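You operate a simulated robot arm through the tools that you are given. There is no shell and no other tool. Be economical: measure what you need, move in short steps, check, and stop when the job is done.

Carry out the task below with a simulated robot arm. There is one attempt and no reset: what you move stays moved.

JOB
Load the infuser with two scoops of tea and seat it in the pot.
Fine: fill it first; scoop back where it lay, lid back on the canister.

The check looks at the end state, three seconds after you hand in, the way a careful person would. Anything else that was tipped, shoved, dropped, spilled or broken makes it a failure. A push-on lid holds only when it is set on centred and level and pressed home; a screw cap is set on level and turned clockwise until tight.

ROBOT AND FRAMES
A 6-joint arm with a two-finger parallel gripper, fixed in place. Base frame: the origin is at the foot of the arm, x ahead of it, y to its left, z up. Units: m, rad, N and s.
Its first joint turns from -2.897 to 2.897 rad. Payload 3.91 kg.
The tool frame sits at the grasp point between the pads (the TCP): z along the fingers, y along the line on which they close. The tips reach 0.03 m beyond it. Largest opening 0.11 m; finger width 0.02, thickness 0.01; the body of the gripper, 0.048 by 0.112 m, starts 0.055 m behind the TCP.
Orientation is that of the tool frame in the base frame, as a unit quaternion [w, x, y, z]. With the fingers straight down and closing along the base's y, the tool's x points along the base's -x, its y along +y and its z along -z.

CONTROLS
- The arm moves only by the tool nudge_tool. Its arguments are lists of equal length, an entry for each row: "travel": the shift along the base's x, y, z in m, a list of three; "angular": the turn, a rotation vector about the base's x, y, z in rad, a list of three; "jaw": the closure, from 0 (fully open) to 1 (shut). In form: {"travel": [[tx, ty, tz], ...], "angular": [[wx, wy, wz], ...], "jaw": [jaw, ...]}. A call has 1 to 10 rows; each row shifts and turns the commanded pose from where the row before left it. Rows are played at 5 a second. More than 0.05 m and 0.15 rad between two rows, or a gripper value outside its range, and nothing of the call is played. A pose out of reach is approached as far as the arm can. The call stops where the force on the tool passes 40 N (or 10 N more than at its start, if that is more) or the arm is blocked; 0.2 s more then pass. The fingers move at their own pace (about 0.153 m/s each) and stop on an object; they squeeze with about 34 N. The grip force told is the motor's: it shows also when the fingers shut on nothing. Time passes only in rows, and 0.2 s behind the last, so rows that do not move let the fingers close. It gives the time, the measured TCP pose, the force on the tool (base axes), the opening and the grip force at its end, in the units of the frame above (readings bear some noise), with the torque about the TCP (base axes, N m) and any sound that the robot's microphone picked up, and new pictures: "show" is both (left out), scene, wrist or none.
- Cameras (640 x 400 px; columns grow to the right, rows downward): "scene" is fixed at [0.0508, 0.4991, 1.6761]; the picture's right is [-0.33, -0.95, 0.00], its down [-0.66, 0.23, -0.72] and it looks along [0.68, -0.23, -0.70] (base axes); focal length 367 px, centre (320, 200). "wrist" rides on the gripper at [0.072, 0.017, -0.103] in the tool frame; the picture's right is [-0.23, 0.97, 0.00], its down [-0.76, -0.18, -0.62] and it looks along [-0.61, -0.14, 0.78] (tool axes); focal length 222 px, centre (320, 200). There is no depth. A picture from a camera that has moved, and an enlarged one, comes with that camera's place and axes in the base frame and with its lens.
- enlarge(camera, box): a new picture of the part [left, top, right, bottom] of that camera's present view, enlarged. No time passes.
- finish_job(): hands the job in; it is judged then, once.

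Go step by step. Nothing tells you positions but the pictures and the camera data: compare them with the known pose of the tool, close in by small moves and look again before you grip or let go. The budget is 120 turns and 200 pictures, counting those below and the enlarged ones. Unless the task says otherwise, let go and move clear before handing in, and close with one line.

The tools are called by a JSON object that holds its "name" and its "arguments". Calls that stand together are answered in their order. nudge_tool: Moves the arm, as the interface text tells. Its arguments: {"type":"object","properties":{"travel":{"type":"array"},"angular":{"type":"array"},"jaw":{"type":"array"},"show":{"type":"string","enum":["both","scene","wrist","none"]}},"required":["travel","angular","jaw"]} The other tools are called the same way: enlarge (camera, box) takes an enlarged picture of a part of a camera's view; finish_job () hands the job in.

At the start:

```text
t: 0.0
eef_pos: [0.4277, 0.2067, 1.3104]
tool_rot: [0.0, 0.001, 1.0, 0.001]
contact_force: [0.1, 0.0, -0.2]
wrist_torque: [-0.01, 0.01, -0.01]
opening: 0.1101
finger_force: 0.0
```

scene: 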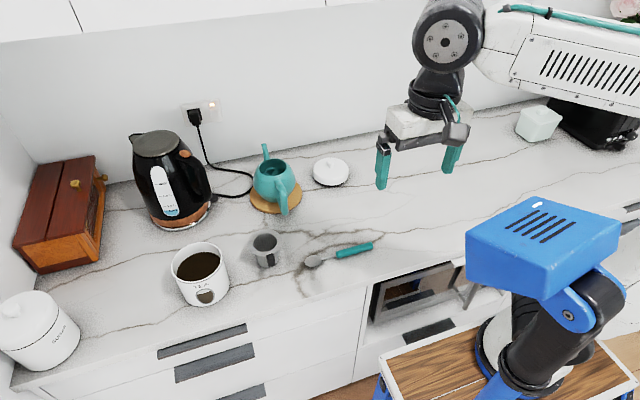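
wrist: 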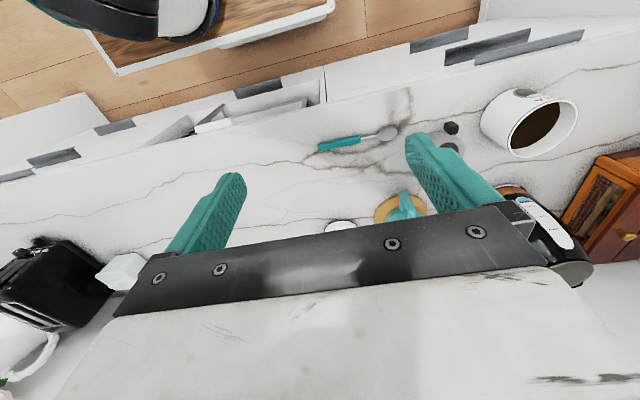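

I see a tea canister (open), an infuser, a scoop, a teapot without lid, a white lid, and a sugar canister on the counter. I'll enlarge to measure them first.

{"name": "enlarge", "arguments": {"camera": "scene", "box": [150, 210, 390, 310]}}

{"name": "enlarge", "arguments": {"camera": "scene", "box": [220, 130, 380, 230]}}

{"name": "enlarge", "arguments": {"camera": "scene", "box": [0, 240, 240, 390]}}

```text
2.67 times, centred on (270, 260) of scene
camera zoom: at [0.0508, 0.4991, 1.6761], right [-0.33, -0.95, 0.0], down [-0.66, 0.23, -0.72], along [0.68, -0.23, -0.7], focal length 978 px, centre (453, 40)
```

zoom: 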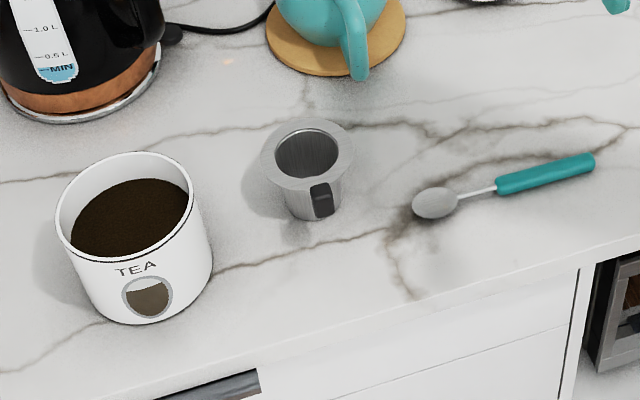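

```text
4.00 times, centred on (300, 180) of scene
camera zoom: at [0.0508, 0.4991, 1.6761], right [-0.33, -0.95, 0.0], down [-0.66, 0.23, -0.72], along [0.68, -0.23, -0.7], focal length 1467 px, centre (400, 280)
```

zoom: 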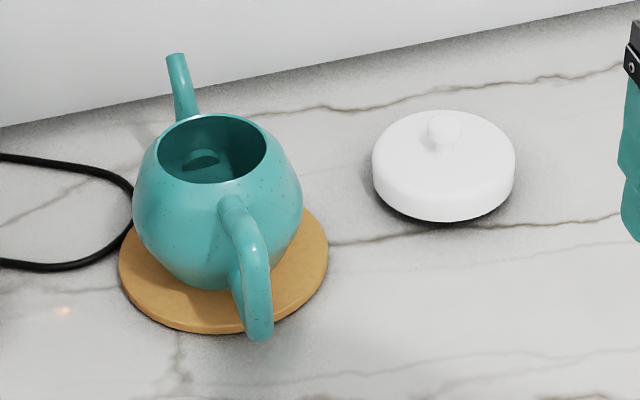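

```text
2.67 times, centred on (120, 315) of scene
camera zoom: at [0.0508, 0.4991, 1.6761], right [-0.33, -0.95, 0.0], down [-0.66, 0.23, -0.72], along [0.68, -0.23, -0.7], focal length 978 px, centre (853, -107)
```

zoom: 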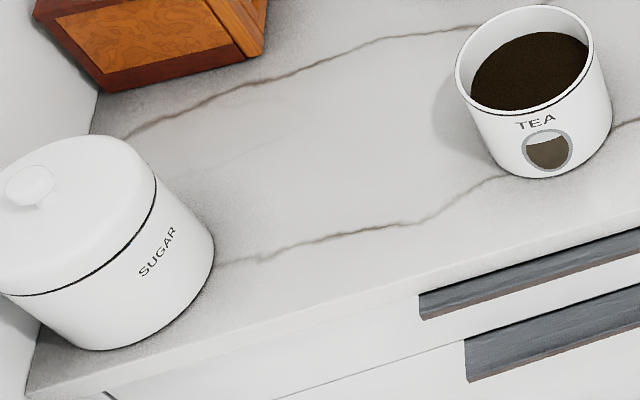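

I estimate the counter at z ≈ 0.89, with the scoop lying along y near x 0.60, the infuser near (0.64, 0.44), the canister near (0.62, 0.61), the pot near (0.88, 0.36) and the lid near (0.90, 0.175). I'll move lower for a closer wrist view.

{"name": "nudge_tool", "arguments": {"travel": [[0.02, 0.03, -0.03], [0.02, 0.03, -0.03], [0.02, 0.03, -0.03], [0.0, 0.03, -0.03], [0.0, 0.0, -0.03], [0, 0, 0]], "angular": [[0, 0, 0], [0, 0, 0], [0, 0, 0], [0, 0, 0], [0, 0, 0], [0, 0, 0]], "jaw": [0, 0, 0, 0, 0, 0]}}

```text
t: 1.4
eef_pos: [0.4883, 0.3258, 1.1608]
tool_rot: [0.0, 0.001, 1.0, 0.001]
contact_force: [0.5, 0.7, -0.8]
wrist_torque: [0.01, -0.01, 0.02]
opening: 0.1098
finger_force: 0.1
camera wrist: at [0.4171, 0.3451, 1.2642], right [0.23, 0.97, 0.0], down [0.76, -0.18, 0.62], along [0.61, -0.14, -0.78], focal length 222 px, centre (320, 200)
```

scene: 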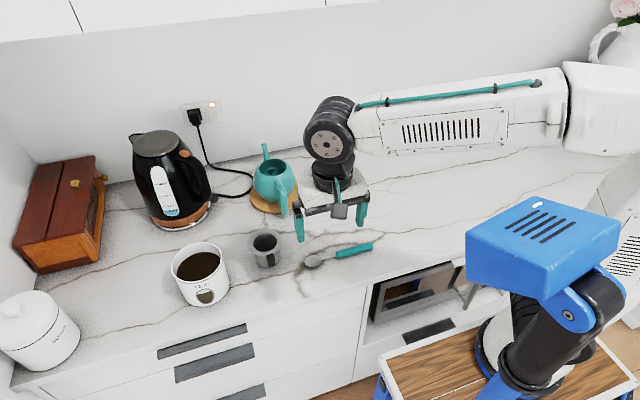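
wrist: 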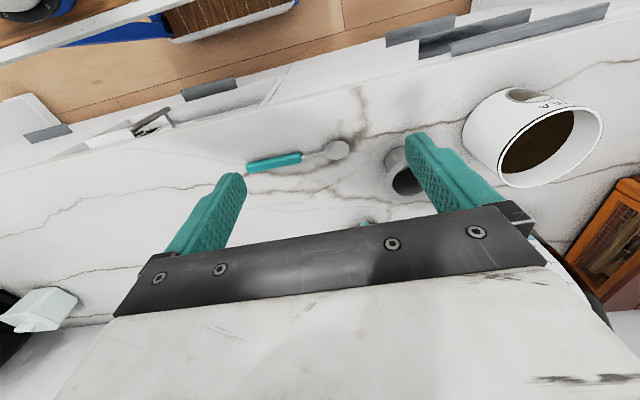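

The scoop and infuser are now in the wrist view, so I'll enlarge both.

{"name": "enlarge", "arguments": {"camera": "wrist", "box": [230, 120, 430, 245]}}

{"name": "enlarge", "arguments": {"camera": "scene", "box": [235, 220, 395, 320]}}

```text
3.20 times, centred on (330, 182) of wrist
camera zoom: at [0.4171, 0.3451, 1.2642], right [0.23, 0.97, 0.0], down [0.76, -0.18, 0.62], along [0.61, -0.14, -0.78], focal length 711 px, centre (288, 256)
```

zoom: 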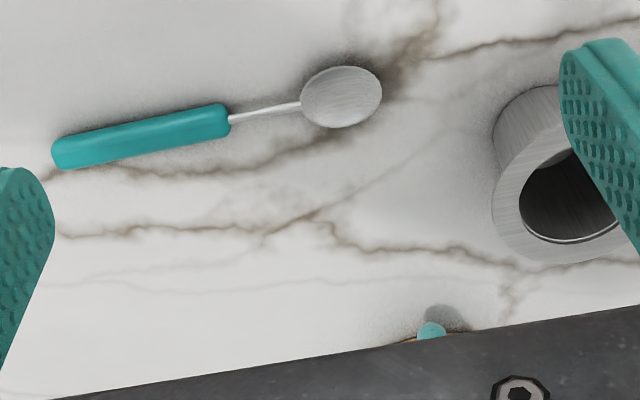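

```text
4.00 times, centred on (315, 270) of scene
camera zoom: at [0.0508, 0.4991, 1.6761], right [-0.33, -0.95, 0.0], down [-0.66, 0.23, -0.72], along [0.68, -0.23, -0.7], focal length 1467 px, centre (340, -80)
```

zoom: 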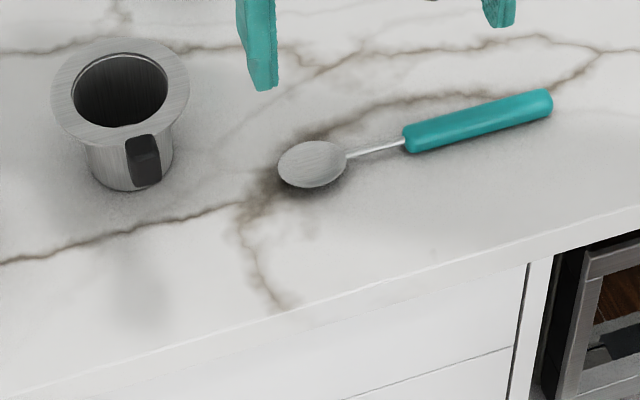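

The scoop lies along y at x ≈ 0.600: handle y 0.16 to 0.27, bowl centre y ≈ 0.335, facing up. I'll turn the tool 90° so it closes along x, with the camera on the −y side, while moving above the handle.

{"name": "nudge_tool", "arguments": {"travel": [[0.011, -0.014, -0.006], [0.011, -0.014, -0.006], [0.011, -0.014, -0.006], [0.011, -0.014, -0.006], [0.011, -0.014, -0.006], [0.011, -0.014, -0.006], [0.011, -0.014, -0.006], [0.011, -0.014, -0.006], [0.011, -0.014, -0.006], [0.011, -0.014, -0.006]], "angular": [[0, 0, 0.1428], [0, 0, 0.1428], [0, 0, 0.1428], [0, 0, 0.1428], [0, 0, 0.1428], [0, 0, 0.1428], [0, 0, 0.1428], [0, 0, 0.1428], [0, 0, 0.1428], [0, 0, 0.1428]], "jaw": [0, 0, 0, 0, 0, 0, 0.2, 0.4, 0.5, 0.5], "show": "none"}}

{"name": "nudge_tool", "arguments": {"travel": [[0, 0, -0.01], [0, 0, -0.02], [0, 0, -0.02], [0, 0, -0.02], [0, 0, 0]], "angular": [[0, 0, 0.1428], [0.145, 0, 0], [0.145, 0, 0], [0.146, 0, 0], [0, 0, 0]], "jaw": [0.5, 0.5, 0.5, 0.5, 0.5]}}

```text
t: 3.6
eef_pos: [0.5975, 0.1867, 1.1011]
tool_rot: [0.0, -0.656, 0.755, 0.001]
contact_force: [0.7, -0.2, 0.2]
wrist_torque: [0.03, 0.01, 0.0]
opening: 0.0551
finger_force: 0.1
```

```text
t: 4.8
eef_pos: [0.5982, 0.1846, 1.0308]
tool_rot: [0.153, -0.69, 0.691, 0.154]
contact_force: [-0.2, -0.3, 0.4]
wrist_torque: [-0.01, -0.02, 0.0]
opening: 0.055
finger_force: 0.0
camera wrist: at [0.5823, 0.078, 1.0933], right [-0.97, 0.21, 0.1], down [0.18, 0.43, 0.89], along [0.14, 0.88, -0.45], focal length 222 px, centre (320, 200)
```

scene: 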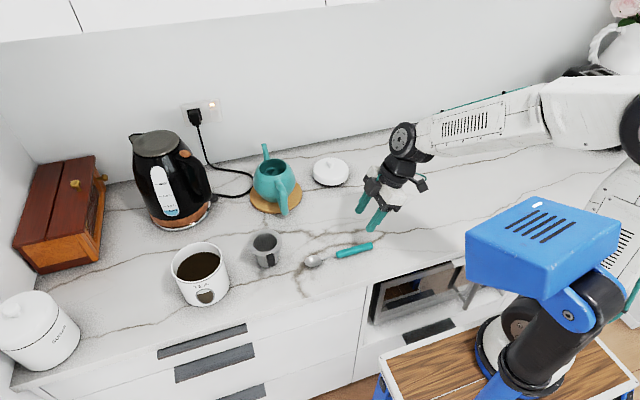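
wrist: 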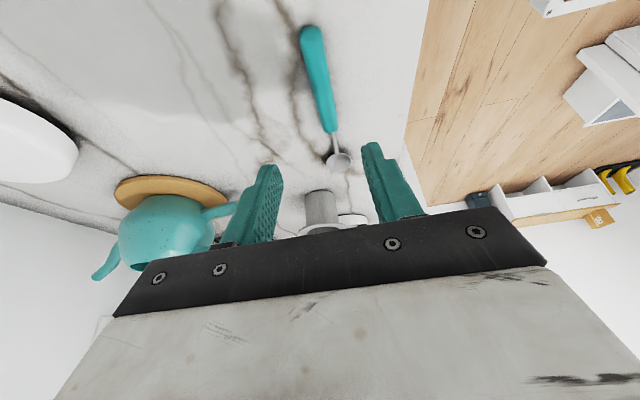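

The tool is leaned and straddles the handle line. I'll descend most of the way and check centering.

{"name": "nudge_tool", "arguments": {"travel": [[-0.001, 0.001, -0.03], [0, 0.001, -0.03], [0, 0.001, -0.026], [0, 0, 0]], "angular": [[0, 0, 0], [0, 0, 0], [0, 0, 0], [0, 0, 0]], "jaw": [0.5, 0.5, 0.5, 0.5]}}

{"name": "enlarge", "arguments": {"camera": "scene", "box": [300, 200, 420, 275]}}

```text
t: 5.8
eef_pos: [0.599, 0.1892, 0.9432]
tool_rot: [0.153, -0.69, 0.691, 0.153]
contact_force: [1.1, -0.1, 0.9]
wrist_torque: [0.0, 0.03, -0.03]
opening: 0.0553
finger_force: 0.0
camera wrist: at [0.5829, 0.0813, 1.0061], right [-0.97, 0.21, 0.1], down [0.18, 0.43, 0.89], along [0.14, 0.88, -0.45], focal length 222 px, centre (320, 200)
```

scene: 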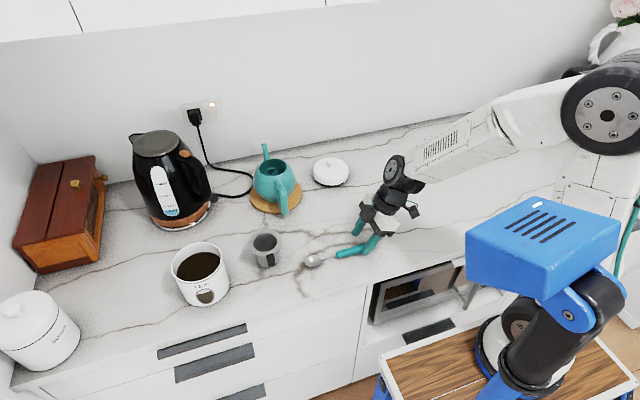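
wrist: 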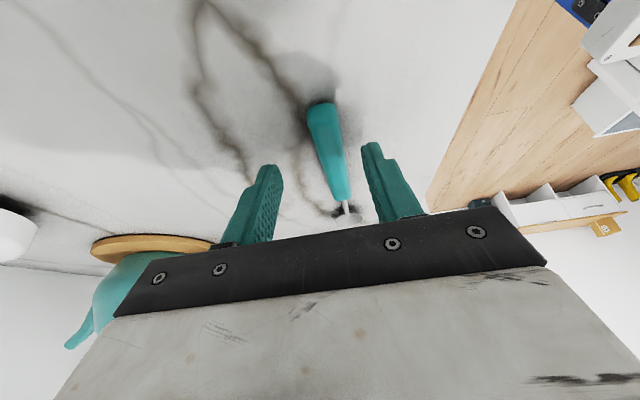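

```text
5.33 times, centred on (360, 238) of scene
camera zoom: at [0.0508, 0.4991, 1.6761], right [-0.33, -0.95, 0.0], down [-0.66, 0.23, -0.72], along [0.68, -0.23, -0.7], focal length 1956 px, centre (107, 0)
```

zoom: 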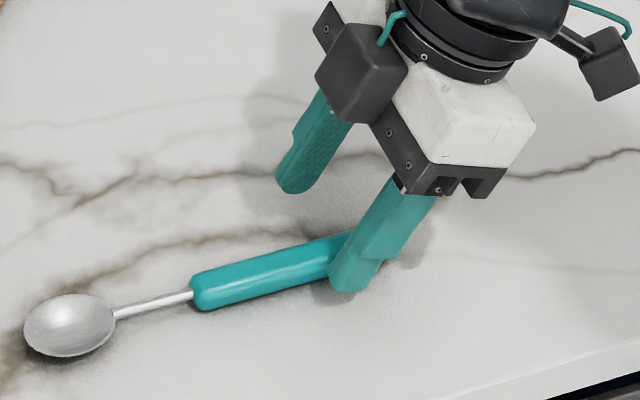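

The handle sits about 7 mm toward −x from the finger midline. I'll shift and come down further.

{"name": "nudge_tool", "arguments": {"travel": [[-0.004, 0, 0], [-0.003, 0, -0.008], [0, 0, -0.008], [0, 0, 0]], "angular": [[0, 0, 0], [0, 0, 0], [0, 0, 0], [0, 0, 0]], "jaw": [0.5, 0.5, 0.5, 0.5], "show": "wrist"}}

{"name": "enlarge", "arguments": {"camera": "scene", "box": [300, 200, 420, 275]}}

```text
t: 6.8
eef_pos: [0.5927, 0.1906, 0.932]
tool_rot: [0.156, -0.689, 0.691, 0.153]
contact_force: [-2.7, -8.4, 13.8]
wrist_torque: [-0.16, 0.49, 0.3]
opening: 0.0559
finger_force: 1.0
stopped in row 4: the force on the tool passed its limit at 42 N (the readings are from after the stop); the commanded pose is now the measured one
camera wrist: at [0.5759, 0.0821, 0.994], right [-0.97, 0.21, 0.09], down [0.18, 0.42, 0.89], along [0.14, 0.88, -0.45], focal length 222 px, centre (320, 200)
```

wrist: 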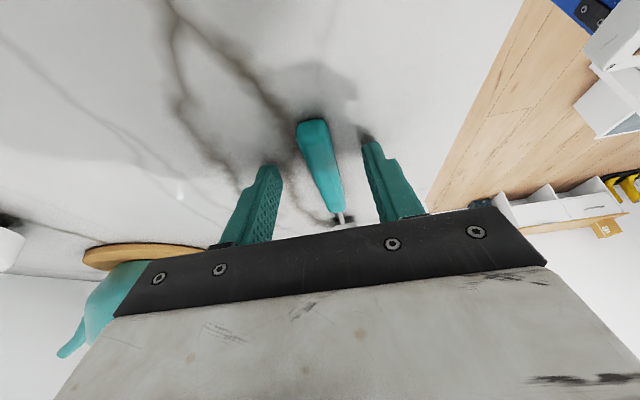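

```text
5.33 times, centred on (360, 238) of scene
camera zoom: at [0.0508, 0.4991, 1.6761], right [-0.33, -0.95, 0.0], down [-0.66, 0.23, -0.72], along [0.68, -0.23, -0.7], focal length 1956 px, centre (107, 0)
```

zoom: 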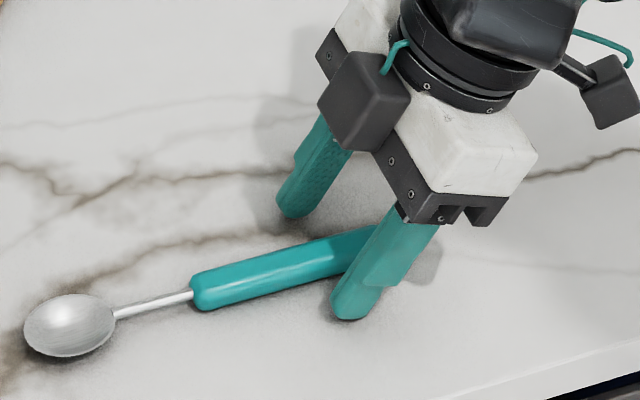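

The fingertips touched the counter, putting it at about z = 0.900, and the handle is now centred. I'll lift 2 mm and close.

{"name": "nudge_tool", "arguments": {"travel": [[0, 0, 0.002], [0, 0, 0], [0, 0, 0], [0, 0, 0], [0, 0, 0]], "angular": [[0, 0, 0], [0, 0, 0], [0, 0, 0], [0, 0, 0], [0, 0, 0]], "jaw": [0.5, 0.7, 0.85, 1, 1], "show": "wrist"}}

{"name": "enlarge", "arguments": {"camera": "scene", "box": [300, 200, 420, 275]}}

```text
t: 8.0
eef_pos: [0.5932, 0.1903, 0.9327]
tool_rot: [-0.154, 0.69, -0.69, -0.154]
contact_force: [0.8, 0.3, -0.4]
wrist_torque: [-0.05, -0.02, 0.0]
opening: 0.0165
finger_force: 34.4
camera wrist: at [0.5762, 0.083, 0.9953], right [-0.97, 0.21, 0.09], down [0.18, 0.42, 0.89], along [0.14, 0.88, -0.45], focal length 222 px, centre (320, 200)
```

wrist: 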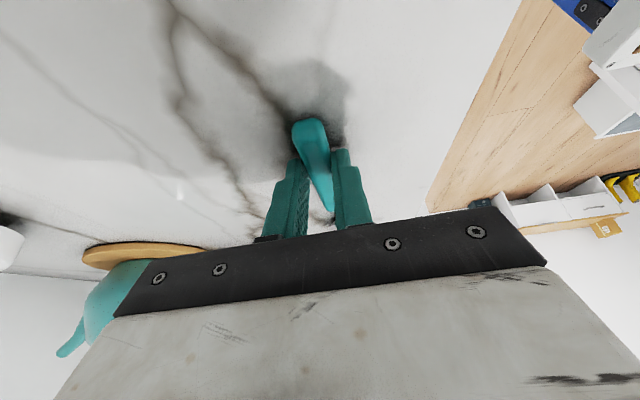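

```text
5.33 times, centred on (360, 238) of scene
camera zoom: at [0.0508, 0.4991, 1.6761], right [-0.33, -0.95, 0.0], down [-0.66, 0.23, -0.72], along [0.68, -0.23, -0.7], focal length 1956 px, centre (107, 0)
```

zoom: 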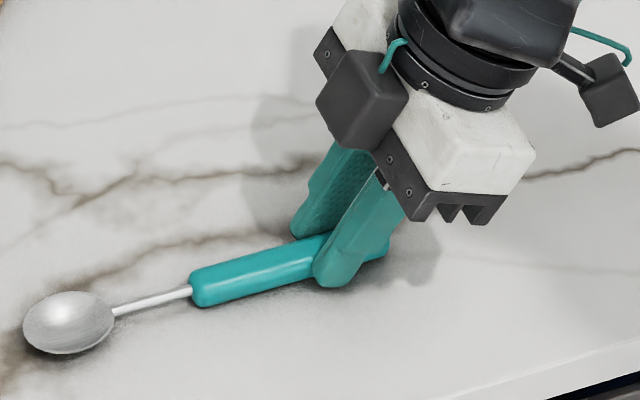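

The handle is gripped at 16.5 mm wide, with the pose recorded as (0.593, 0.190, 0.933). I'll lift slowly and check that it holds level.

{"name": "nudge_tool", "arguments": {"travel": [[0, 0, 0.01], [0, 0, 0.02], [0, 0, 0.03], [0, 0, 0.03], [0, 0, 0.03], [0, 0, 0]], "angular": [[0, 0, 0], [0, 0, 0], [0, 0, 0], [0, 0, 0], [0, 0, 0], [0, 0, 0]], "jaw": [1, 1, 1, 1, 1, 1]}}

{"name": "enlarge", "arguments": {"camera": "scene", "box": [250, 180, 410, 280]}}

```text
t: 9.4
eef_pos: [0.5932, 0.1898, 1.0532]
tool_rot: [0.155, -0.69, 0.69, 0.153]
contact_force: [0.1, -0.8, 0.1]
wrist_torque: [-0.01, 0.0, 0.0]
opening: 0.0168
finger_force: 33.7
camera wrist: at [0.5771, 0.0816, 1.116], right [-0.97, 0.21, 0.09], down [0.18, 0.42, 0.89], along [0.14, 0.88, -0.45], focal length 222 px, centre (320, 200)
```

scene: 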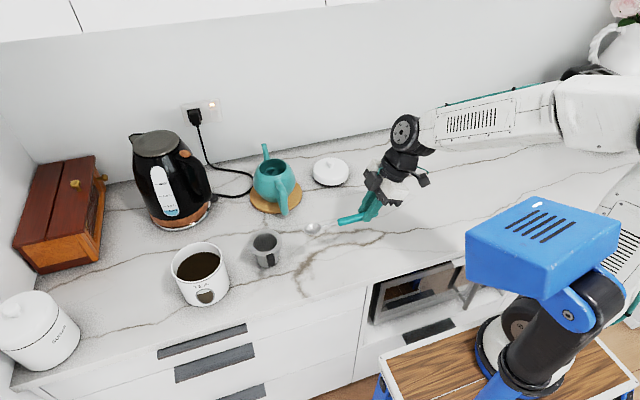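
wrist: 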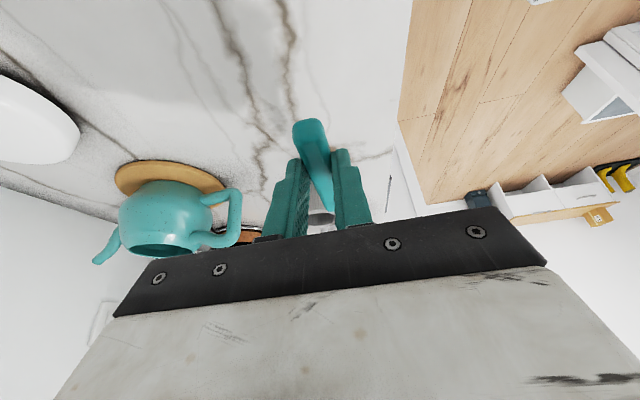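

```text
4.00 times, centred on (330, 230) of scene
camera zoom: at [0.0508, 0.4991, 1.6761], right [-0.33, -0.95, 0.0], down [-0.66, 0.23, -0.72], along [0.68, -0.23, -0.7], focal length 1467 px, centre (280, 80)
```

zoom: 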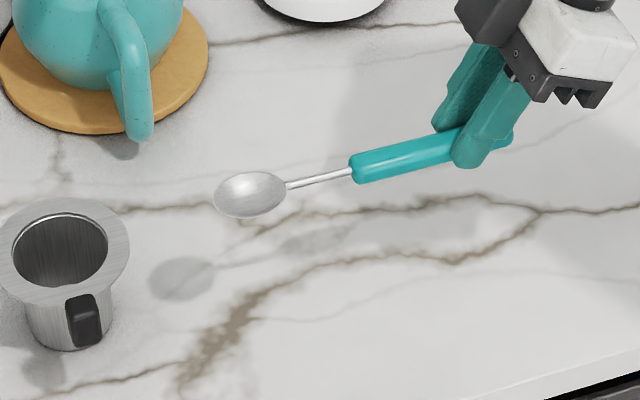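

The scoop is held level. I'll take a finer look at the canister and infuser to fix their centres and the tea level.

{"name": "enlarge", "arguments": {"camera": "scene", "box": [160, 232, 256, 312]}}

{"name": "enlarge", "arguments": {"camera": "scene", "box": [232, 220, 304, 280]}}

```text
5.00 times, centred on (208, 272) of scene
camera zoom: at [0.0508, 0.4991, 1.6761], right [-0.33, -0.95, 0.0], down [-0.66, 0.23, -0.72], along [0.68, -0.23, -0.7], focal length 1834 px, centre (880, -160)
```

zoom: 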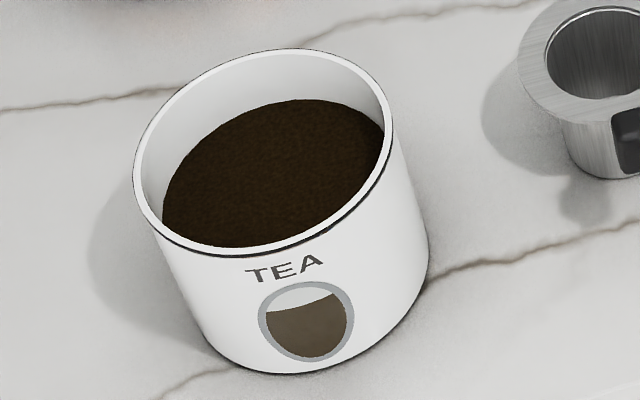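

```text
6.67 times, centred on (268, 250) of scene
camera zoom: at [0.0508, 0.4991, 1.6761], right [-0.33, -0.95, 0.0], down [-0.66, 0.23, -0.72], along [0.68, -0.23, -0.7], focal length 2445 px, centre (667, -133)
```

zoom: 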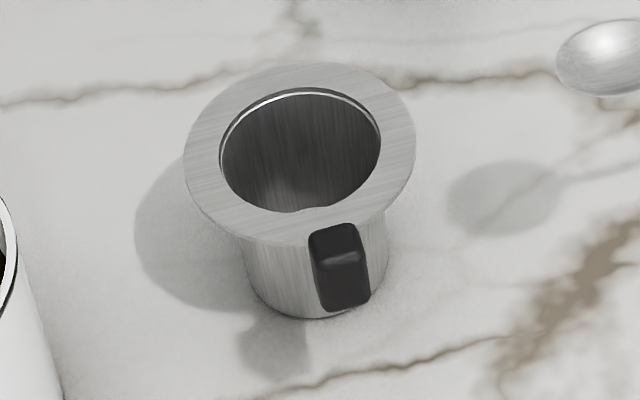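

Measured: canister centre ≈ (0.612, 0.604), rim z ≈ 0.998, tea z ≈ 0.969. The infuser is centred ≈ (0.636, 0.444) with its flange at z ≈ 0.972 and its tab pointing −x. Next I'll bring the scoop above the canister and pitch the bowl 40° down.

{"name": "nudge_tool", "arguments": {"travel": [[0.0025, 0.03, 0.012], [0.0025, 0.04, 0.012], [0.0025, 0.04, 0.008], [0.0025, 0.04, 0.008], [0.0025, 0.04, 0.007], [0.0025, 0.04, 0], [0.003, 0.04, 0]], "angular": [[0, 0, 0], [0, 0, 0], [0, 0, 0], [0, 0, 0], [0, 0, 0], [0, 0, 0], [0, 0, 0]], "jaw": [1, 1, 1, 1, 1, 1, 1], "show": "none"}}

{"name": "nudge_tool", "arguments": {"travel": [[0, 0.01, 0.006], [0, 0.01, 0.006], [0, 0.01, 0.006], [0, 0.01, 0.006], [0, 0.008, 0.006], [0, 0, 0], [0, 0, 0]], "angular": [[-0.14, 0, 0], [-0.14, 0, 0], [-0.14, 0, 0], [-0.14, 0, 0], [-0.138, 0, 0], [0, 0, 0], [0, 0, 0]], "jaw": [1, 1, 1, 1, 1, 1, 1], "show": "both"}}

{"name": "enlarge", "arguments": {"camera": "scene", "box": [160, 200, 288, 280]}}

```text
t: 11.0
eef_pos: [0.609, 0.4598, 1.1003]
tool_rot: [0.155, -0.689, 0.691, 0.153]
contact_force: [0.0, -0.1, -0.1]
wrist_torque: [-0.04, -0.01, -0.04]
opening: 0.0168
finger_force: 33.2
```

```text
t: 12.6
eef_pos: [0.6097, 0.5092, 1.13]
tool_rot: [-0.09, -0.701, 0.701, -0.092]
contact_force: [-0.6, 0.4, -0.4]
wrist_torque: [0.03, 0.0, -0.02]
opening: 0.017
finger_force: 34.2
camera wrist: at [0.5933, 0.4666, 1.2472], right [-0.97, 0.22, -0.06], down [0.18, 0.9, 0.41], along [0.14, 0.39, -0.91], focal length 222 px, centre (320, 200)
```

scene: 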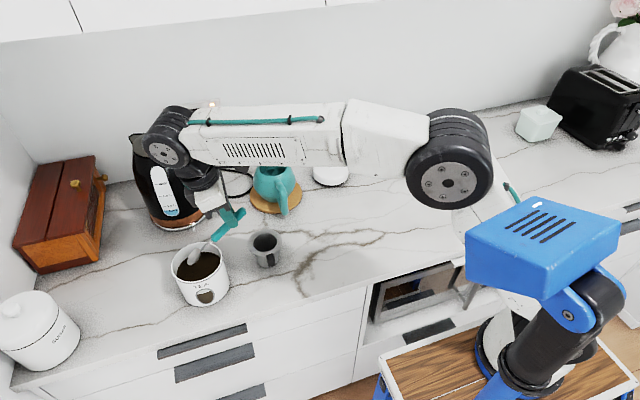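
wrist: 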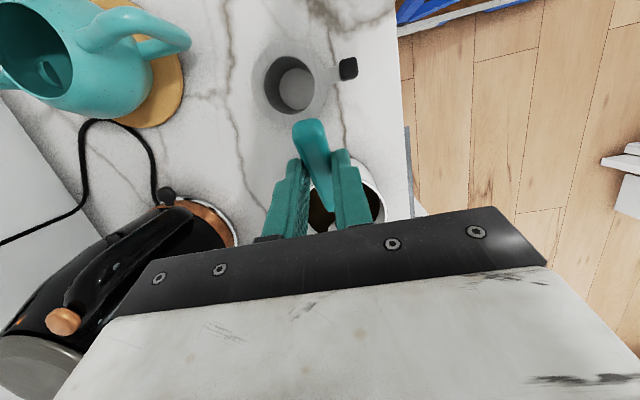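

```text
5.00 times, centred on (224, 240) of scene
camera zoom: at [0.0508, 0.4991, 1.6761], right [-0.33, -0.95, 0.0], down [-0.66, 0.23, -0.72], along [0.68, -0.23, -0.7], focal length 1834 px, centre (800, 0)
```

zoom: 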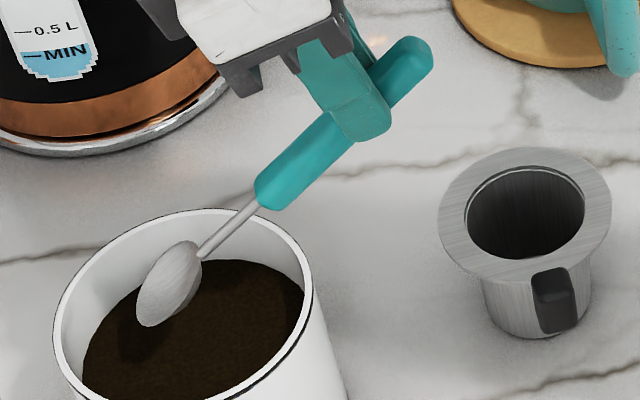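

The bowl is where I expected, at (0.61, 0.606, 1.02). I'll pitch to 45° and push it into the tea, then look.

{"name": "nudge_tool", "arguments": {"travel": [[0.001, 0.007, -0.012], [0, 0, -0.013], [0, 0, -0.012], [0, 0.001, -0.01], [0, 0.001, -0.01], [0, 0, 0]], "angular": [[-0.087, 0, 0], [0, 0, 0], [0, 0, 0], [0, 0, 0], [0, 0, 0], [0, 0, 0]], "jaw": [1, 1, 1, 1, 1, 1], "show": "none"}}

{"name": "enlarge", "arguments": {"camera": "scene", "box": [160, 210, 288, 290]}}

```text
t: 14.0
eef_pos: [0.6103, 0.5179, 1.0723]
tool_rot: [0.122, 0.697, -0.696, 0.122]
contact_force: [-1.4, 2.1, 1.6]
wrist_torque: [0.18, 0.03, 0.06]
opening: 0.0168
finger_force: 34.1
```

```text
5.00 times, centred on (224, 250) of scene
camera zoom: at [0.0508, 0.4991, 1.6761], right [-0.33, -0.95, 0.0], down [-0.66, 0.23, -0.72], along [0.68, -0.23, -0.7], focal length 1834 px, centre (800, -50)
```

zoom: 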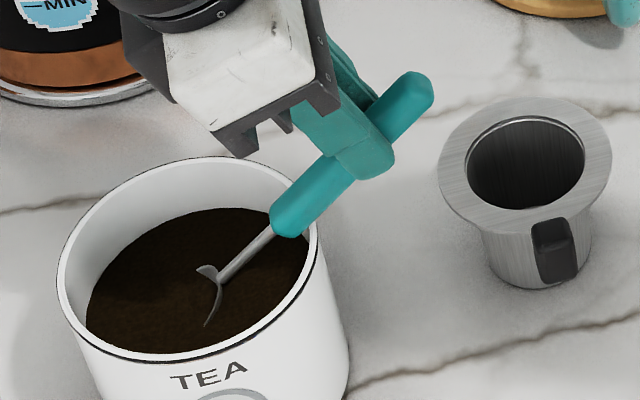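

The bowl is in the tea and forces are small. Now I'll sweep forward, curl up and lift out.

{"name": "nudge_tool", "arguments": {"travel": [[0, 0.005, -0.006], [0, -0.001, -0.003], [0, -0.0113, -0.0039], [0, -0.0095, -0.0021], [0, -0.0085, -0.0036], [0, -0.0089, 0.001], [0, -0.0075, 0.02], [0, 0, 0.02], [0, 0, 0]], "angular": [[0.087, 0, 0], [0.105, 0, 0], [0.122, 0, 0], [0.122, 0, 0], [0.14, 0, 0], [0.14, 0, 0], [0.07, 0, 0], [0, 0, 0], [0, 0, 0]], "jaw": [1, 1, 1, 1, 1, 1, 1, 1, 1], "show": "scene"}}

{"name": "enlarge", "arguments": {"camera": "scene", "box": [160, 200, 288, 280]}}

```text
t: 16.0
eef_pos: [0.6104, 0.4772, 1.0956]
tool_rot: [0.155, -0.69, 0.69, 0.154]
contact_force: [0.4, 0.4, -0.4]
wrist_torque: [-0.02, 0.02, -0.01]
opening: 0.0167
finger_force: 34.4
```

scene: 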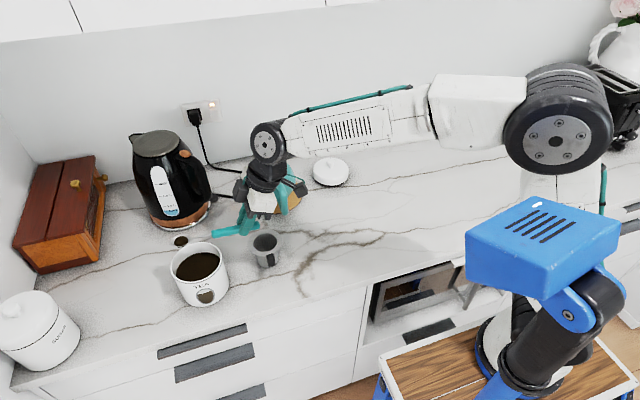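

```text
5.00 times, centred on (224, 240) of scene
camera zoom: at [0.0508, 0.4991, 1.6761], right [-0.33, -0.95, 0.0], down [-0.66, 0.23, -0.72], along [0.68, -0.23, -0.7], focal length 1834 px, centre (800, 0)
```

zoom: 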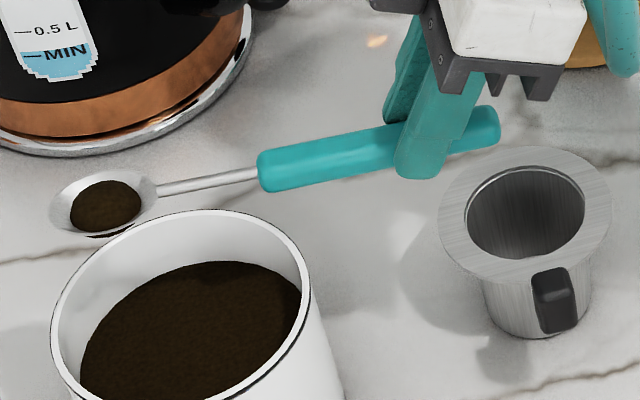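

The scoop is full of tea and nothing has spilled. I'll carry it smoothly over the infuser.

{"name": "nudge_tool", "arguments": {"travel": [[0.001, -0.008, 0.003], [0.003, -0.018, 0.003], [0.003, -0.023, 0], [0.004, -0.025, 0], [0.004, -0.026, 0], [0.004, -0.025, 0], [0.003, -0.023, 0], [0.003, -0.018, 0], [0.001, -0.012, 0], [0, 0, 0]], "angular": [[0, 0, 0], [0, 0, 0], [0, 0, 0], [0, 0, 0], [0, 0, 0], [0, 0, 0], [0, 0, 0], [0, 0, 0], [0, 0, 0], [0, 0, 0]], "jaw": [1, 1, 1, 1, 1, 1, 1, 1, 1, 1], "show": "none"}}

{"name": "enlarge", "arguments": {"camera": "scene", "box": [220, 190, 348, 270]}}

```text
t: 18.2
eef_pos: [0.6352, 0.2971, 1.1023]
tool_rot: [0.155, -0.69, 0.691, 0.153]
contact_force: [-0.6, -0.8, -1.0]
wrist_torque: [-0.06, -0.03, 0.03]
opening: 0.0169
finger_force: 34.2
```

```text
5.00 times, centred on (284, 230) of scene
camera zoom: at [0.0508, 0.4991, 1.6761], right [-0.33, -0.95, 0.0], down [-0.66, 0.23, -0.72], along [0.68, -0.23, -0.7], focal length 1834 px, centre (500, 50)
```

zoom: 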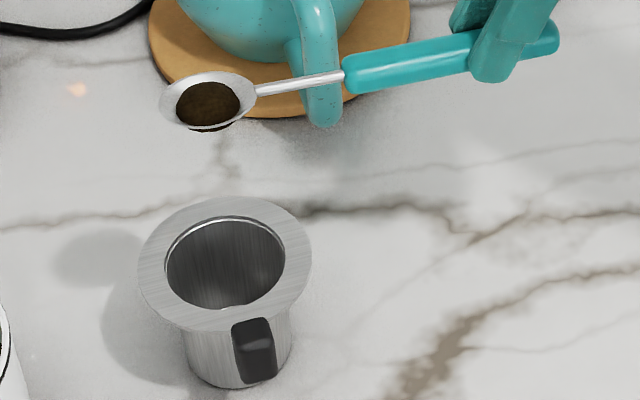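

The bowl is level above the infuser. I'll lower it to just above the flange.

{"name": "nudge_tool", "arguments": {"travel": [[0, -0.002, -0.015], [0, -0.003, -0.022], [0, -0.003, -0.022], [0, -0.002, -0.018], [0, 0, 0]], "angular": [[0, 0, 0], [0, 0, 0], [0, 0, 0], [0, 0, 0], [0, 0, 0]], "jaw": [1, 1, 1, 1, 1], "show": "wrist"}}

{"name": "enlarge", "arguments": {"camera": "scene", "box": [220, 200, 348, 280]}}

```text
t: 19.4
eef_pos: [0.6367, 0.2868, 1.0231]
tool_rot: [-0.155, 0.69, -0.69, -0.154]
contact_force: [-0.7, 1.4, 0.5]
wrist_torque: [-0.04, 0.02, 0.03]
opening: 0.0167
finger_force: 33.6
camera wrist: at [0.6207, 0.1789, 1.0855], right [-0.97, 0.21, 0.09], down [0.18, 0.42, 0.89], along [0.14, 0.88, -0.45], focal length 222 px, centre (320, 200)
```

wrist: 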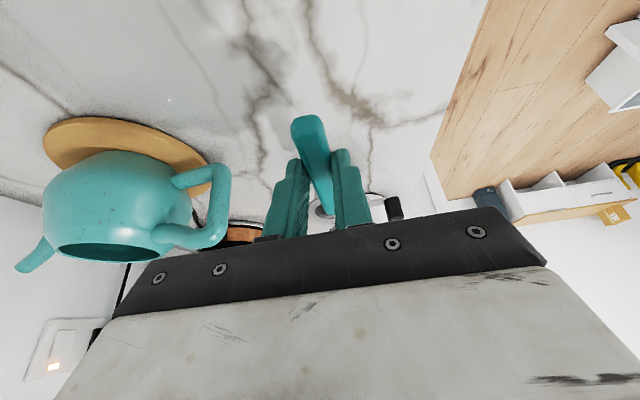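

```text
5.00 times, centred on (284, 240) of scene
camera zoom: at [0.0508, 0.4991, 1.6761], right [-0.33, -0.95, 0.0], down [-0.66, 0.23, -0.72], along [0.68, -0.23, -0.7], focal length 1834 px, centre (500, 0)
```

zoom: 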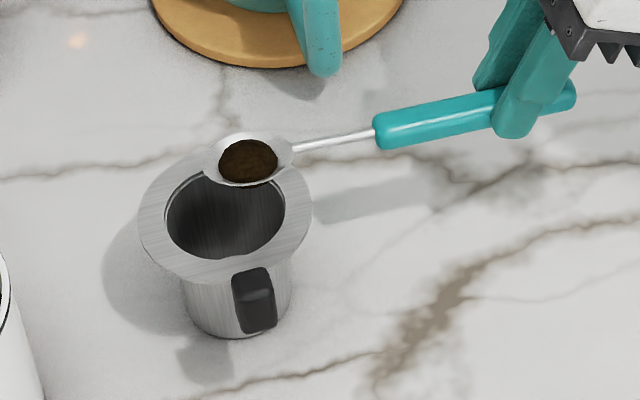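

The bowl is 5 mm too far in x, which I'll correct while pitching. Then I'll pour by pitching about the tip, which stays over the mouth.

{"name": "nudge_tool", "arguments": {"travel": [[-0.002, 0.0043, 0.0176], [-0.002, 0.0075, 0.018], [-0.001, 0.0105, 0.0151], [0, 0.012, 0.0136], [0, 0.0151, 0.0128], [0, 0.017, 0.0107], [0, 0.0186, 0.0084], [0, 0.02, 0.0058], [0, 0.0208, 0.0031], [0, 0, 0]], "angular": [[-0.131, 0, 0], [-0.131, 0, 0], [-0.14, 0, 0], [-0.14, 0, 0], [-0.14, 0, 0], [-0.14, 0, 0], [-0.14, 0, 0], [-0.14, 0, 0], [-0.14, 0, 0], [0, 0, 0]], "jaw": [1, 1, 1, 1, 1, 1, 1, 1, 1, 1], "show": "scene"}}

{"name": "enlarge", "arguments": {"camera": "scene", "box": [210, 190, 338, 270]}}

```text
t: 21.6
eef_pos: [0.6306, 0.4116, 1.13]
tool_rot: [0.275, 0.651, -0.65, 0.278]
contact_force: [0.4, -1.1, -0.3]
wrist_torque: [0.01, 0.0, 0.0]
opening: 0.0167
finger_force: 33.8
```

scene: 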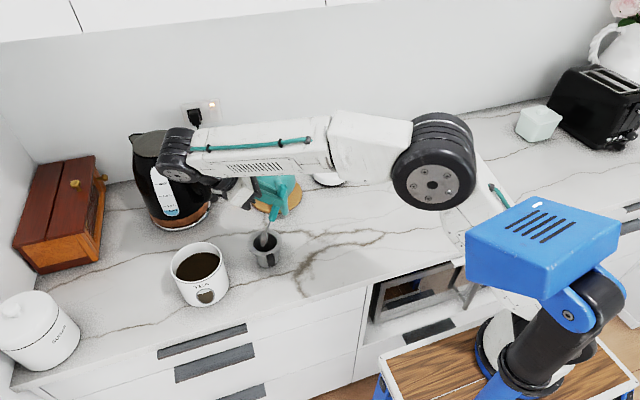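

```text
5.00 times, centred on (274, 230) of scene
camera zoom: at [0.0508, 0.4991, 1.6761], right [-0.33, -0.95, 0.0], down [-0.66, 0.23, -0.72], along [0.68, -0.23, -0.7], focal length 1834 px, centre (550, 50)
```

zoom: 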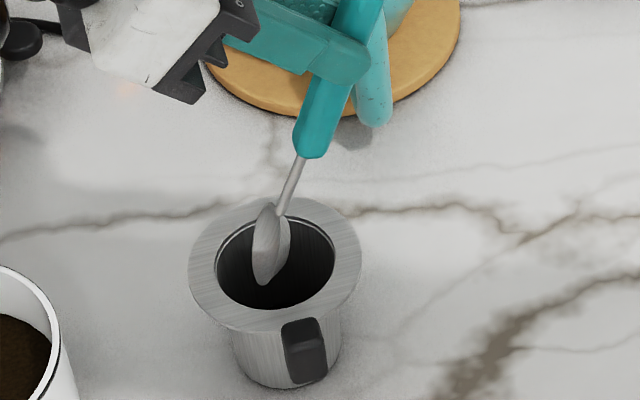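

The tea appears to have gone into the infuser. I'll wait briefly, then rotate back level and lift.

{"name": "nudge_tool", "arguments": {"travel": [[0, 0, 0], [0, 0, 0], [0, -0.0208, 0.002], [0, -0.02, 0.0], [0, -0.0186, -0.004], [0, -0.017, -0.006], [0, -0.0151, -0.008], [0, -0.012, -0.006], [0, -0.0105, -0.005], [0, -0.0075, -0.005]], "angular": [[0, 0, 0], [0, 0, 0], [0.14, 0, 0], [0.14, 0, 0], [0.14, 0, 0], [0.14, 0, 0], [0.14, 0, 0], [0.14, 0, 0], [0.14, 0, 0], [0.131, 0, 0]], "jaw": [1, 1, 1, 1, 1, 1, 1, 1, 1, 1], "show": "none"}}

{"name": "nudge_tool", "arguments": {"travel": [[0, -0.02, 0.02], [0, -0.03, 0], [0, 0, 0]], "angular": [[0.131, 0, 0], [0, 0, 0], [0, 0, 0]], "jaw": [1, 1, 1], "show": "none"}}

{"name": "enlarge", "arguments": {"camera": "scene", "box": [210, 180, 354, 270]}}

```text
t: 23.8
eef_pos: [0.6318, 0.2922, 1.0973]
tool_rot: [0.111, -0.698, 0.699, 0.108]
contact_force: [0.2, 0.1, -1.6]
wrist_torque: [-0.01, -0.01, 0.01]
opening: 0.0167
finger_force: 33.7
```

```text
t: 24.6
eef_pos: [0.6318, 0.2424, 1.1178]
tool_rot: [0.155, -0.69, 0.691, 0.154]
contact_force: [-0.6, -0.4, 0.6]
wrist_torque: [-0.03, 0.01, 0.01]
opening: 0.0169
finger_force: 33.9
```

```text
4.44 times, centred on (282, 225) of scene
camera zoom: at [0.0508, 0.4991, 1.6761], right [-0.33, -0.95, 0.0], down [-0.66, 0.23, -0.72], along [0.68, -0.23, -0.7], focal length 1630 px, centre (489, 89)
```

zoom: 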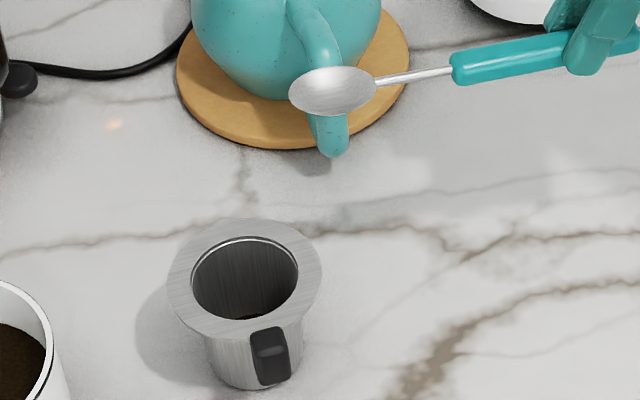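

The first scoop is delivered: the spoon is empty and the counter is clean. I'll do the second scoop along the same path.

{"name": "nudge_tool", "arguments": {"travel": [[-0.0037, 0.0362, 0.0], [-0.0037, 0.0363, 0], [-0.0037, 0.0363, 0], [-0.0037, 0.0363, 0], [-0.0037, 0.0363, 0], [-0.0035, 0.0363, 0], [0, 0, 0]], "angular": [[0, 0, 0], [0, 0, 0], [0, 0, 0], [0, 0, 0], [0, 0, 0], [0, 0, 0], [0, 0, 0]], "jaw": [1, 1, 1, 1, 1, 1, 1], "show": "none"}}

{"name": "nudge_tool", "arguments": {"travel": [[0, 0.0093, 0.004], [0, 0.0093, 0.004], [0, 0.0093, 0.004], [0, 0.0094, 0], [0, 0.0094, 0], [0, 0.0094, 0], [0, 0, 0]], "angular": [[-0.131, 0, 0], [-0.131, 0, 0], [-0.131, 0, 0], [-0.131, 0, 0], [-0.131, 0, 0], [-0.13, 0, 0], [0, 0, 0]], "jaw": [1, 1, 1, 1, 1, 1, 1], "show": "none"}}

{"name": "enlarge", "arguments": {"camera": "scene", "box": [160, 210, 288, 290]}}

```text
t: 26.2
eef_pos: [0.6096, 0.4611, 1.1174]
tool_rot: [0.156, -0.69, 0.69, 0.154]
contact_force: [0.2, -0.3, 0.1]
wrist_torque: [-0.03, -0.01, -0.03]
opening: 0.0166
finger_force: 34.0
```

```text
t: 27.8
eef_pos: [0.609, 0.5162, 1.129]
tool_rot: [0.121, 0.697, -0.696, 0.125]
contact_force: [0.4, -0.9, -0.6]
wrist_torque: [0.0, 0.01, 0.02]
opening: 0.0168
finger_force: 34.1
```

```text
5.00 times, centred on (224, 250) of scene
camera zoom: at [0.0508, 0.4991, 1.6761], right [-0.33, -0.95, 0.0], down [-0.66, 0.23, -0.72], along [0.68, -0.23, -0.7], focal length 1834 px, centre (800, -50)
```

zoom: 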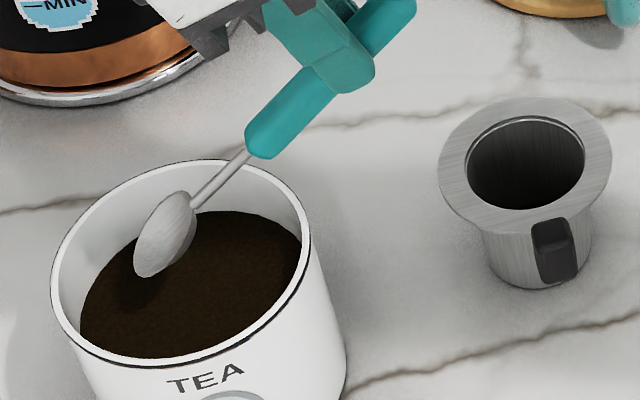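

The canister hasn't moved, though the handle passed close to its rim last time. This time I'll dip 4 mm further forward.

{"name": "nudge_tool", "arguments": {"travel": [[0.001, 0.003, -0.012], [0, 0.001, -0.013], [0, 0.001, -0.012], [0, 0.001, -0.01], [0, 0.001, -0.008], [0, 0, 0]], "angular": [[0, 0, 0], [0, 0, 0], [0, 0, 0], [0, 0, 0], [0, 0, 0], [0, 0, 0]], "jaw": [1, 1, 1, 1, 1, 1], "show": "none"}}

{"name": "enlarge", "arguments": {"camera": "scene", "box": [160, 210, 288, 290]}}

```text
t: 29.2
eef_pos: [0.6101, 0.5238, 1.0754]
tool_rot: [0.121, 0.697, -0.696, 0.122]
contact_force: [-0.2, 1.4, 0.1]
wrist_torque: [0.0, 0.01, 0.03]
opening: 0.0166
finger_force: 34.0
```

```text
5.00 times, centred on (224, 250) of scene
camera zoom: at [0.0508, 0.4991, 1.6761], right [-0.33, -0.95, 0.0], down [-0.66, 0.23, -0.72], along [0.68, -0.23, -0.7], focal length 1834 px, centre (800, -50)
```

zoom: 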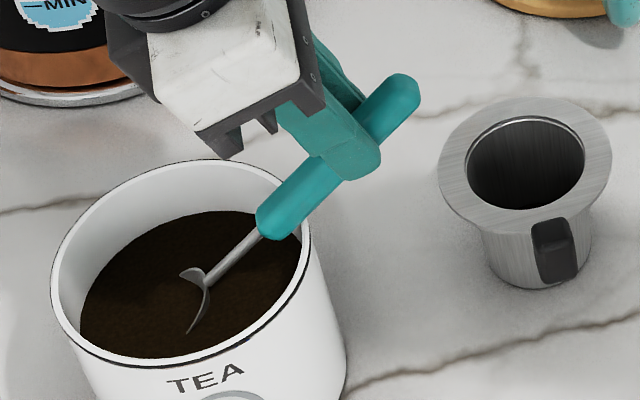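

Contact is clean this time. I'll sweep, curl and lift.

{"name": "nudge_tool", "arguments": {"travel": [[0, -0.002, -0.009], [0, -0.005, -0.003], [0, -0.0113, -0.0034], [0, -0.0095, -0.0021], [0, -0.0085, -0.0036], [0, -0.0089, 0.001], [0, -0.0075, 0.02], [0, 0, 0.02], [0, 0, 0]], "angular": [[0.087, 0, 0], [0.105, 0, 0], [0.122, 0, 0], [0.122, 0, 0], [0.14, 0, 0], [0.14, 0, 0], [0.07, 0, 0], [0, 0, 0], [0, 0, 0]], "jaw": [1, 1, 1, 1, 1, 1, 1, 1, 1], "show": "none"}}

{"name": "enlarge", "arguments": {"camera": "scene", "box": [160, 200, 288, 280]}}

```text
t: 31.2
eef_pos: [0.6126, 0.4717, 1.0939]
tool_rot: [0.156, -0.689, 0.69, 0.154]
contact_force: [0.3, 0.2, -1.0]
wrist_torque: [0.01, 0.03, -0.01]
opening: 0.0167
finger_force: 34.3
```

```text
5.00 times, centred on (224, 240) of scene
camera zoom: at [0.0508, 0.4991, 1.6761], right [-0.33, -0.95, 0.0], down [-0.66, 0.23, -0.72], along [0.68, -0.23, -0.7], focal length 1834 px, centre (800, 0)
```

zoom: 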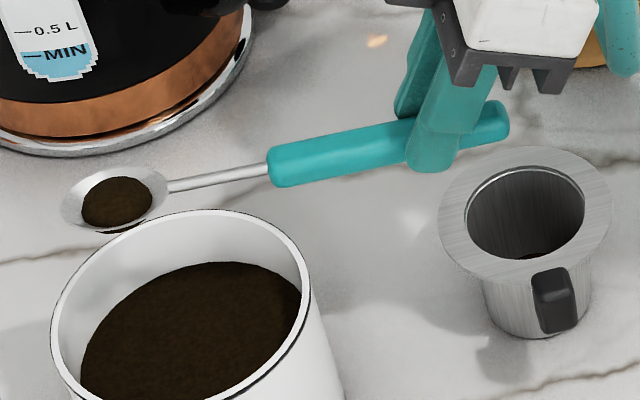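

The second scoop is full. I'll carry it to the infuser and lower it.

{"name": "nudge_tool", "arguments": {"travel": [[0.001, -0.008, 0.003], [0.003, -0.018, 0.003], [0.003, -0.023, 0], [0.003, -0.025, 0], [0.003, -0.026, 0], [0.003, -0.025, 0], [0.002, -0.023, 0], [0.002, -0.018, 0], [0.001, -0.012, 0], [0, -0.007, -0.01]], "angular": [[0, 0, 0], [0, 0, 0], [0, 0, 0], [0, 0, 0], [0, 0, 0], [0, 0, 0], [0, 0, 0], [0, 0, 0], [0, 0, 0], [0, 0, 0]], "jaw": [1, 1, 1, 1, 1, 1, 1, 1, 1, 1], "show": "none"}}

{"name": "nudge_tool", "arguments": {"travel": [[0, 0, -0.02], [0, 0, -0.022], [0, 0, -0.018], [0, 0, -0.006], [0, 0, 0]], "angular": [[0, 0, 0], [0, 0, 0], [0, 0, 0], [0, 0, 0], [0, 0, 0]], "jaw": [1, 1, 1, 1, 1], "show": "none"}}

{"name": "enlarge", "arguments": {"camera": "scene", "box": [220, 200, 348, 280]}}

```text
t: 33.4
eef_pos: [0.6315, 0.286, 1.0912]
tool_rot: [0.154, -0.69, 0.69, 0.154]
contact_force: [0.0, 0.1, -1.7]
wrist_torque: [0.02, 0.02, 0.02]
opening: 0.0169
finger_force: 34.4
```

```text
t: 34.6
eef_pos: [0.6299, 0.2848, 1.0242]
tool_rot: [0.155, -0.69, 0.69, 0.154]
contact_force: [0.4, 0.4, -0.4]
wrist_torque: [-0.02, 0.01, 0.0]
opening: 0.0167
finger_force: 33.9
```

```text
5.00 times, centred on (284, 240) of scene
camera zoom: at [0.0508, 0.4991, 1.6761], right [-0.33, -0.95, 0.0], down [-0.66, 0.23, -0.72], along [0.68, -0.23, -0.7], focal length 1834 px, centre (500, 0)
```

zoom: 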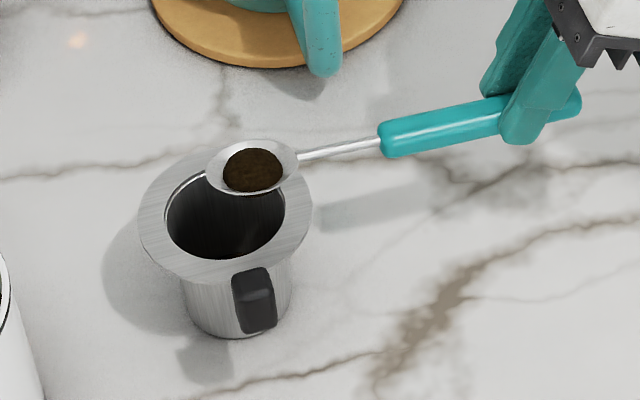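

It's positioned the same as before with x corrected. I'll pour.

{"name": "nudge_tool", "arguments": {"travel": [[0.001, 0.0055, 0.0176], [0, 0.0085, 0.018], [0, 0.0105, 0.0151], [0, 0.012, 0.0136], [0, 0.0151, 0.0128], [0, 0.017, 0.0107], [0, 0.0186, 0.0084], [0, 0.02, 0.0058], [0, 0.0208, 0.0031], [0, 0, 0]], "angular": [[-0.131, 0, 0], [-0.131, 0, 0], [-0.14, 0, 0], [-0.14, 0, 0], [-0.14, 0, 0], [-0.14, 0, 0], [-0.14, 0, 0], [-0.14, 0, 0], [-0.14, 0, 0], [0, 0, 0]], "jaw": [1, 1, 1, 1, 1, 1, 1, 1, 1, 1], "show": "none"}}

{"name": "nudge_tool", "arguments": {"travel": [[0, 0, 0], [0, 0, 0], [0, -0.0208, 0.002], [0, -0.02, 0.0], [0, -0.0186, -0.004], [0, -0.017, -0.006], [0, -0.0151, -0.008], [0, -0.012, -0.006], [0, -0.0105, -0.005], [0, -0.0075, -0.005]], "angular": [[0, 0, 0], [0, 0, 0], [0.14, 0, 0], [0.14, 0, 0], [0.14, 0, 0], [0.14, 0, 0], [0.14, 0, 0], [0.14, 0, 0], [0.14, 0, 0], [0.131, 0, 0]], "jaw": [1, 1, 1, 1, 1, 1, 1, 1, 1, 1], "show": "none"}}

{"name": "nudge_tool", "arguments": {"travel": [[0, -0.02, 0.02], [0, -0.03, 0], [0, 0, 0]], "angular": [[0.131, 0, 0], [0, 0, 0], [0, 0, 0]], "jaw": [1, 1, 1], "show": "none"}}

{"name": "enlarge", "arguments": {"camera": "scene", "box": [210, 180, 354, 270]}}

```text
t: 36.8
eef_pos: [0.6307, 0.4148, 1.1301]
tool_rot: [0.275, 0.651, -0.651, 0.277]
contact_force: [0.4, 0.0, 0.6]
wrist_torque: [-0.02, 0.01, -0.01]
opening: 0.0167
finger_force: 34.5
```

```text
t: 39.0
eef_pos: [0.6328, 0.2927, 1.0977]
tool_rot: [0.111, -0.698, 0.699, 0.108]
contact_force: [-0.5, 0.1, -0.5]
wrist_torque: [0.0, 0.01, -0.01]
opening: 0.0168
finger_force: 33.9
```

```text
t: 39.8
eef_pos: [0.633, 0.2413, 1.1159]
tool_rot: [0.155, -0.69, 0.69, 0.154]
contact_force: [0.2, 0.8, -0.3]
wrist_torque: [-0.04, -0.01, 0.04]
opening: 0.0167
finger_force: 34.2
```

```text
4.44 times, centred on (282, 225) of scene
camera zoom: at [0.0508, 0.4991, 1.6761], right [-0.33, -0.95, 0.0], down [-0.66, 0.23, -0.72], along [0.68, -0.23, -0.7], focal length 1630 px, centre (489, 89)
```

zoom: 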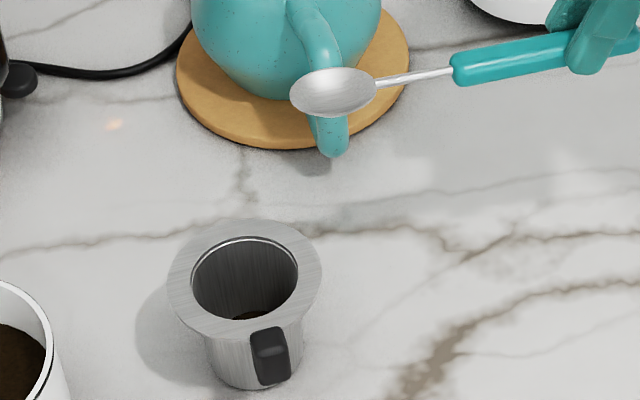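

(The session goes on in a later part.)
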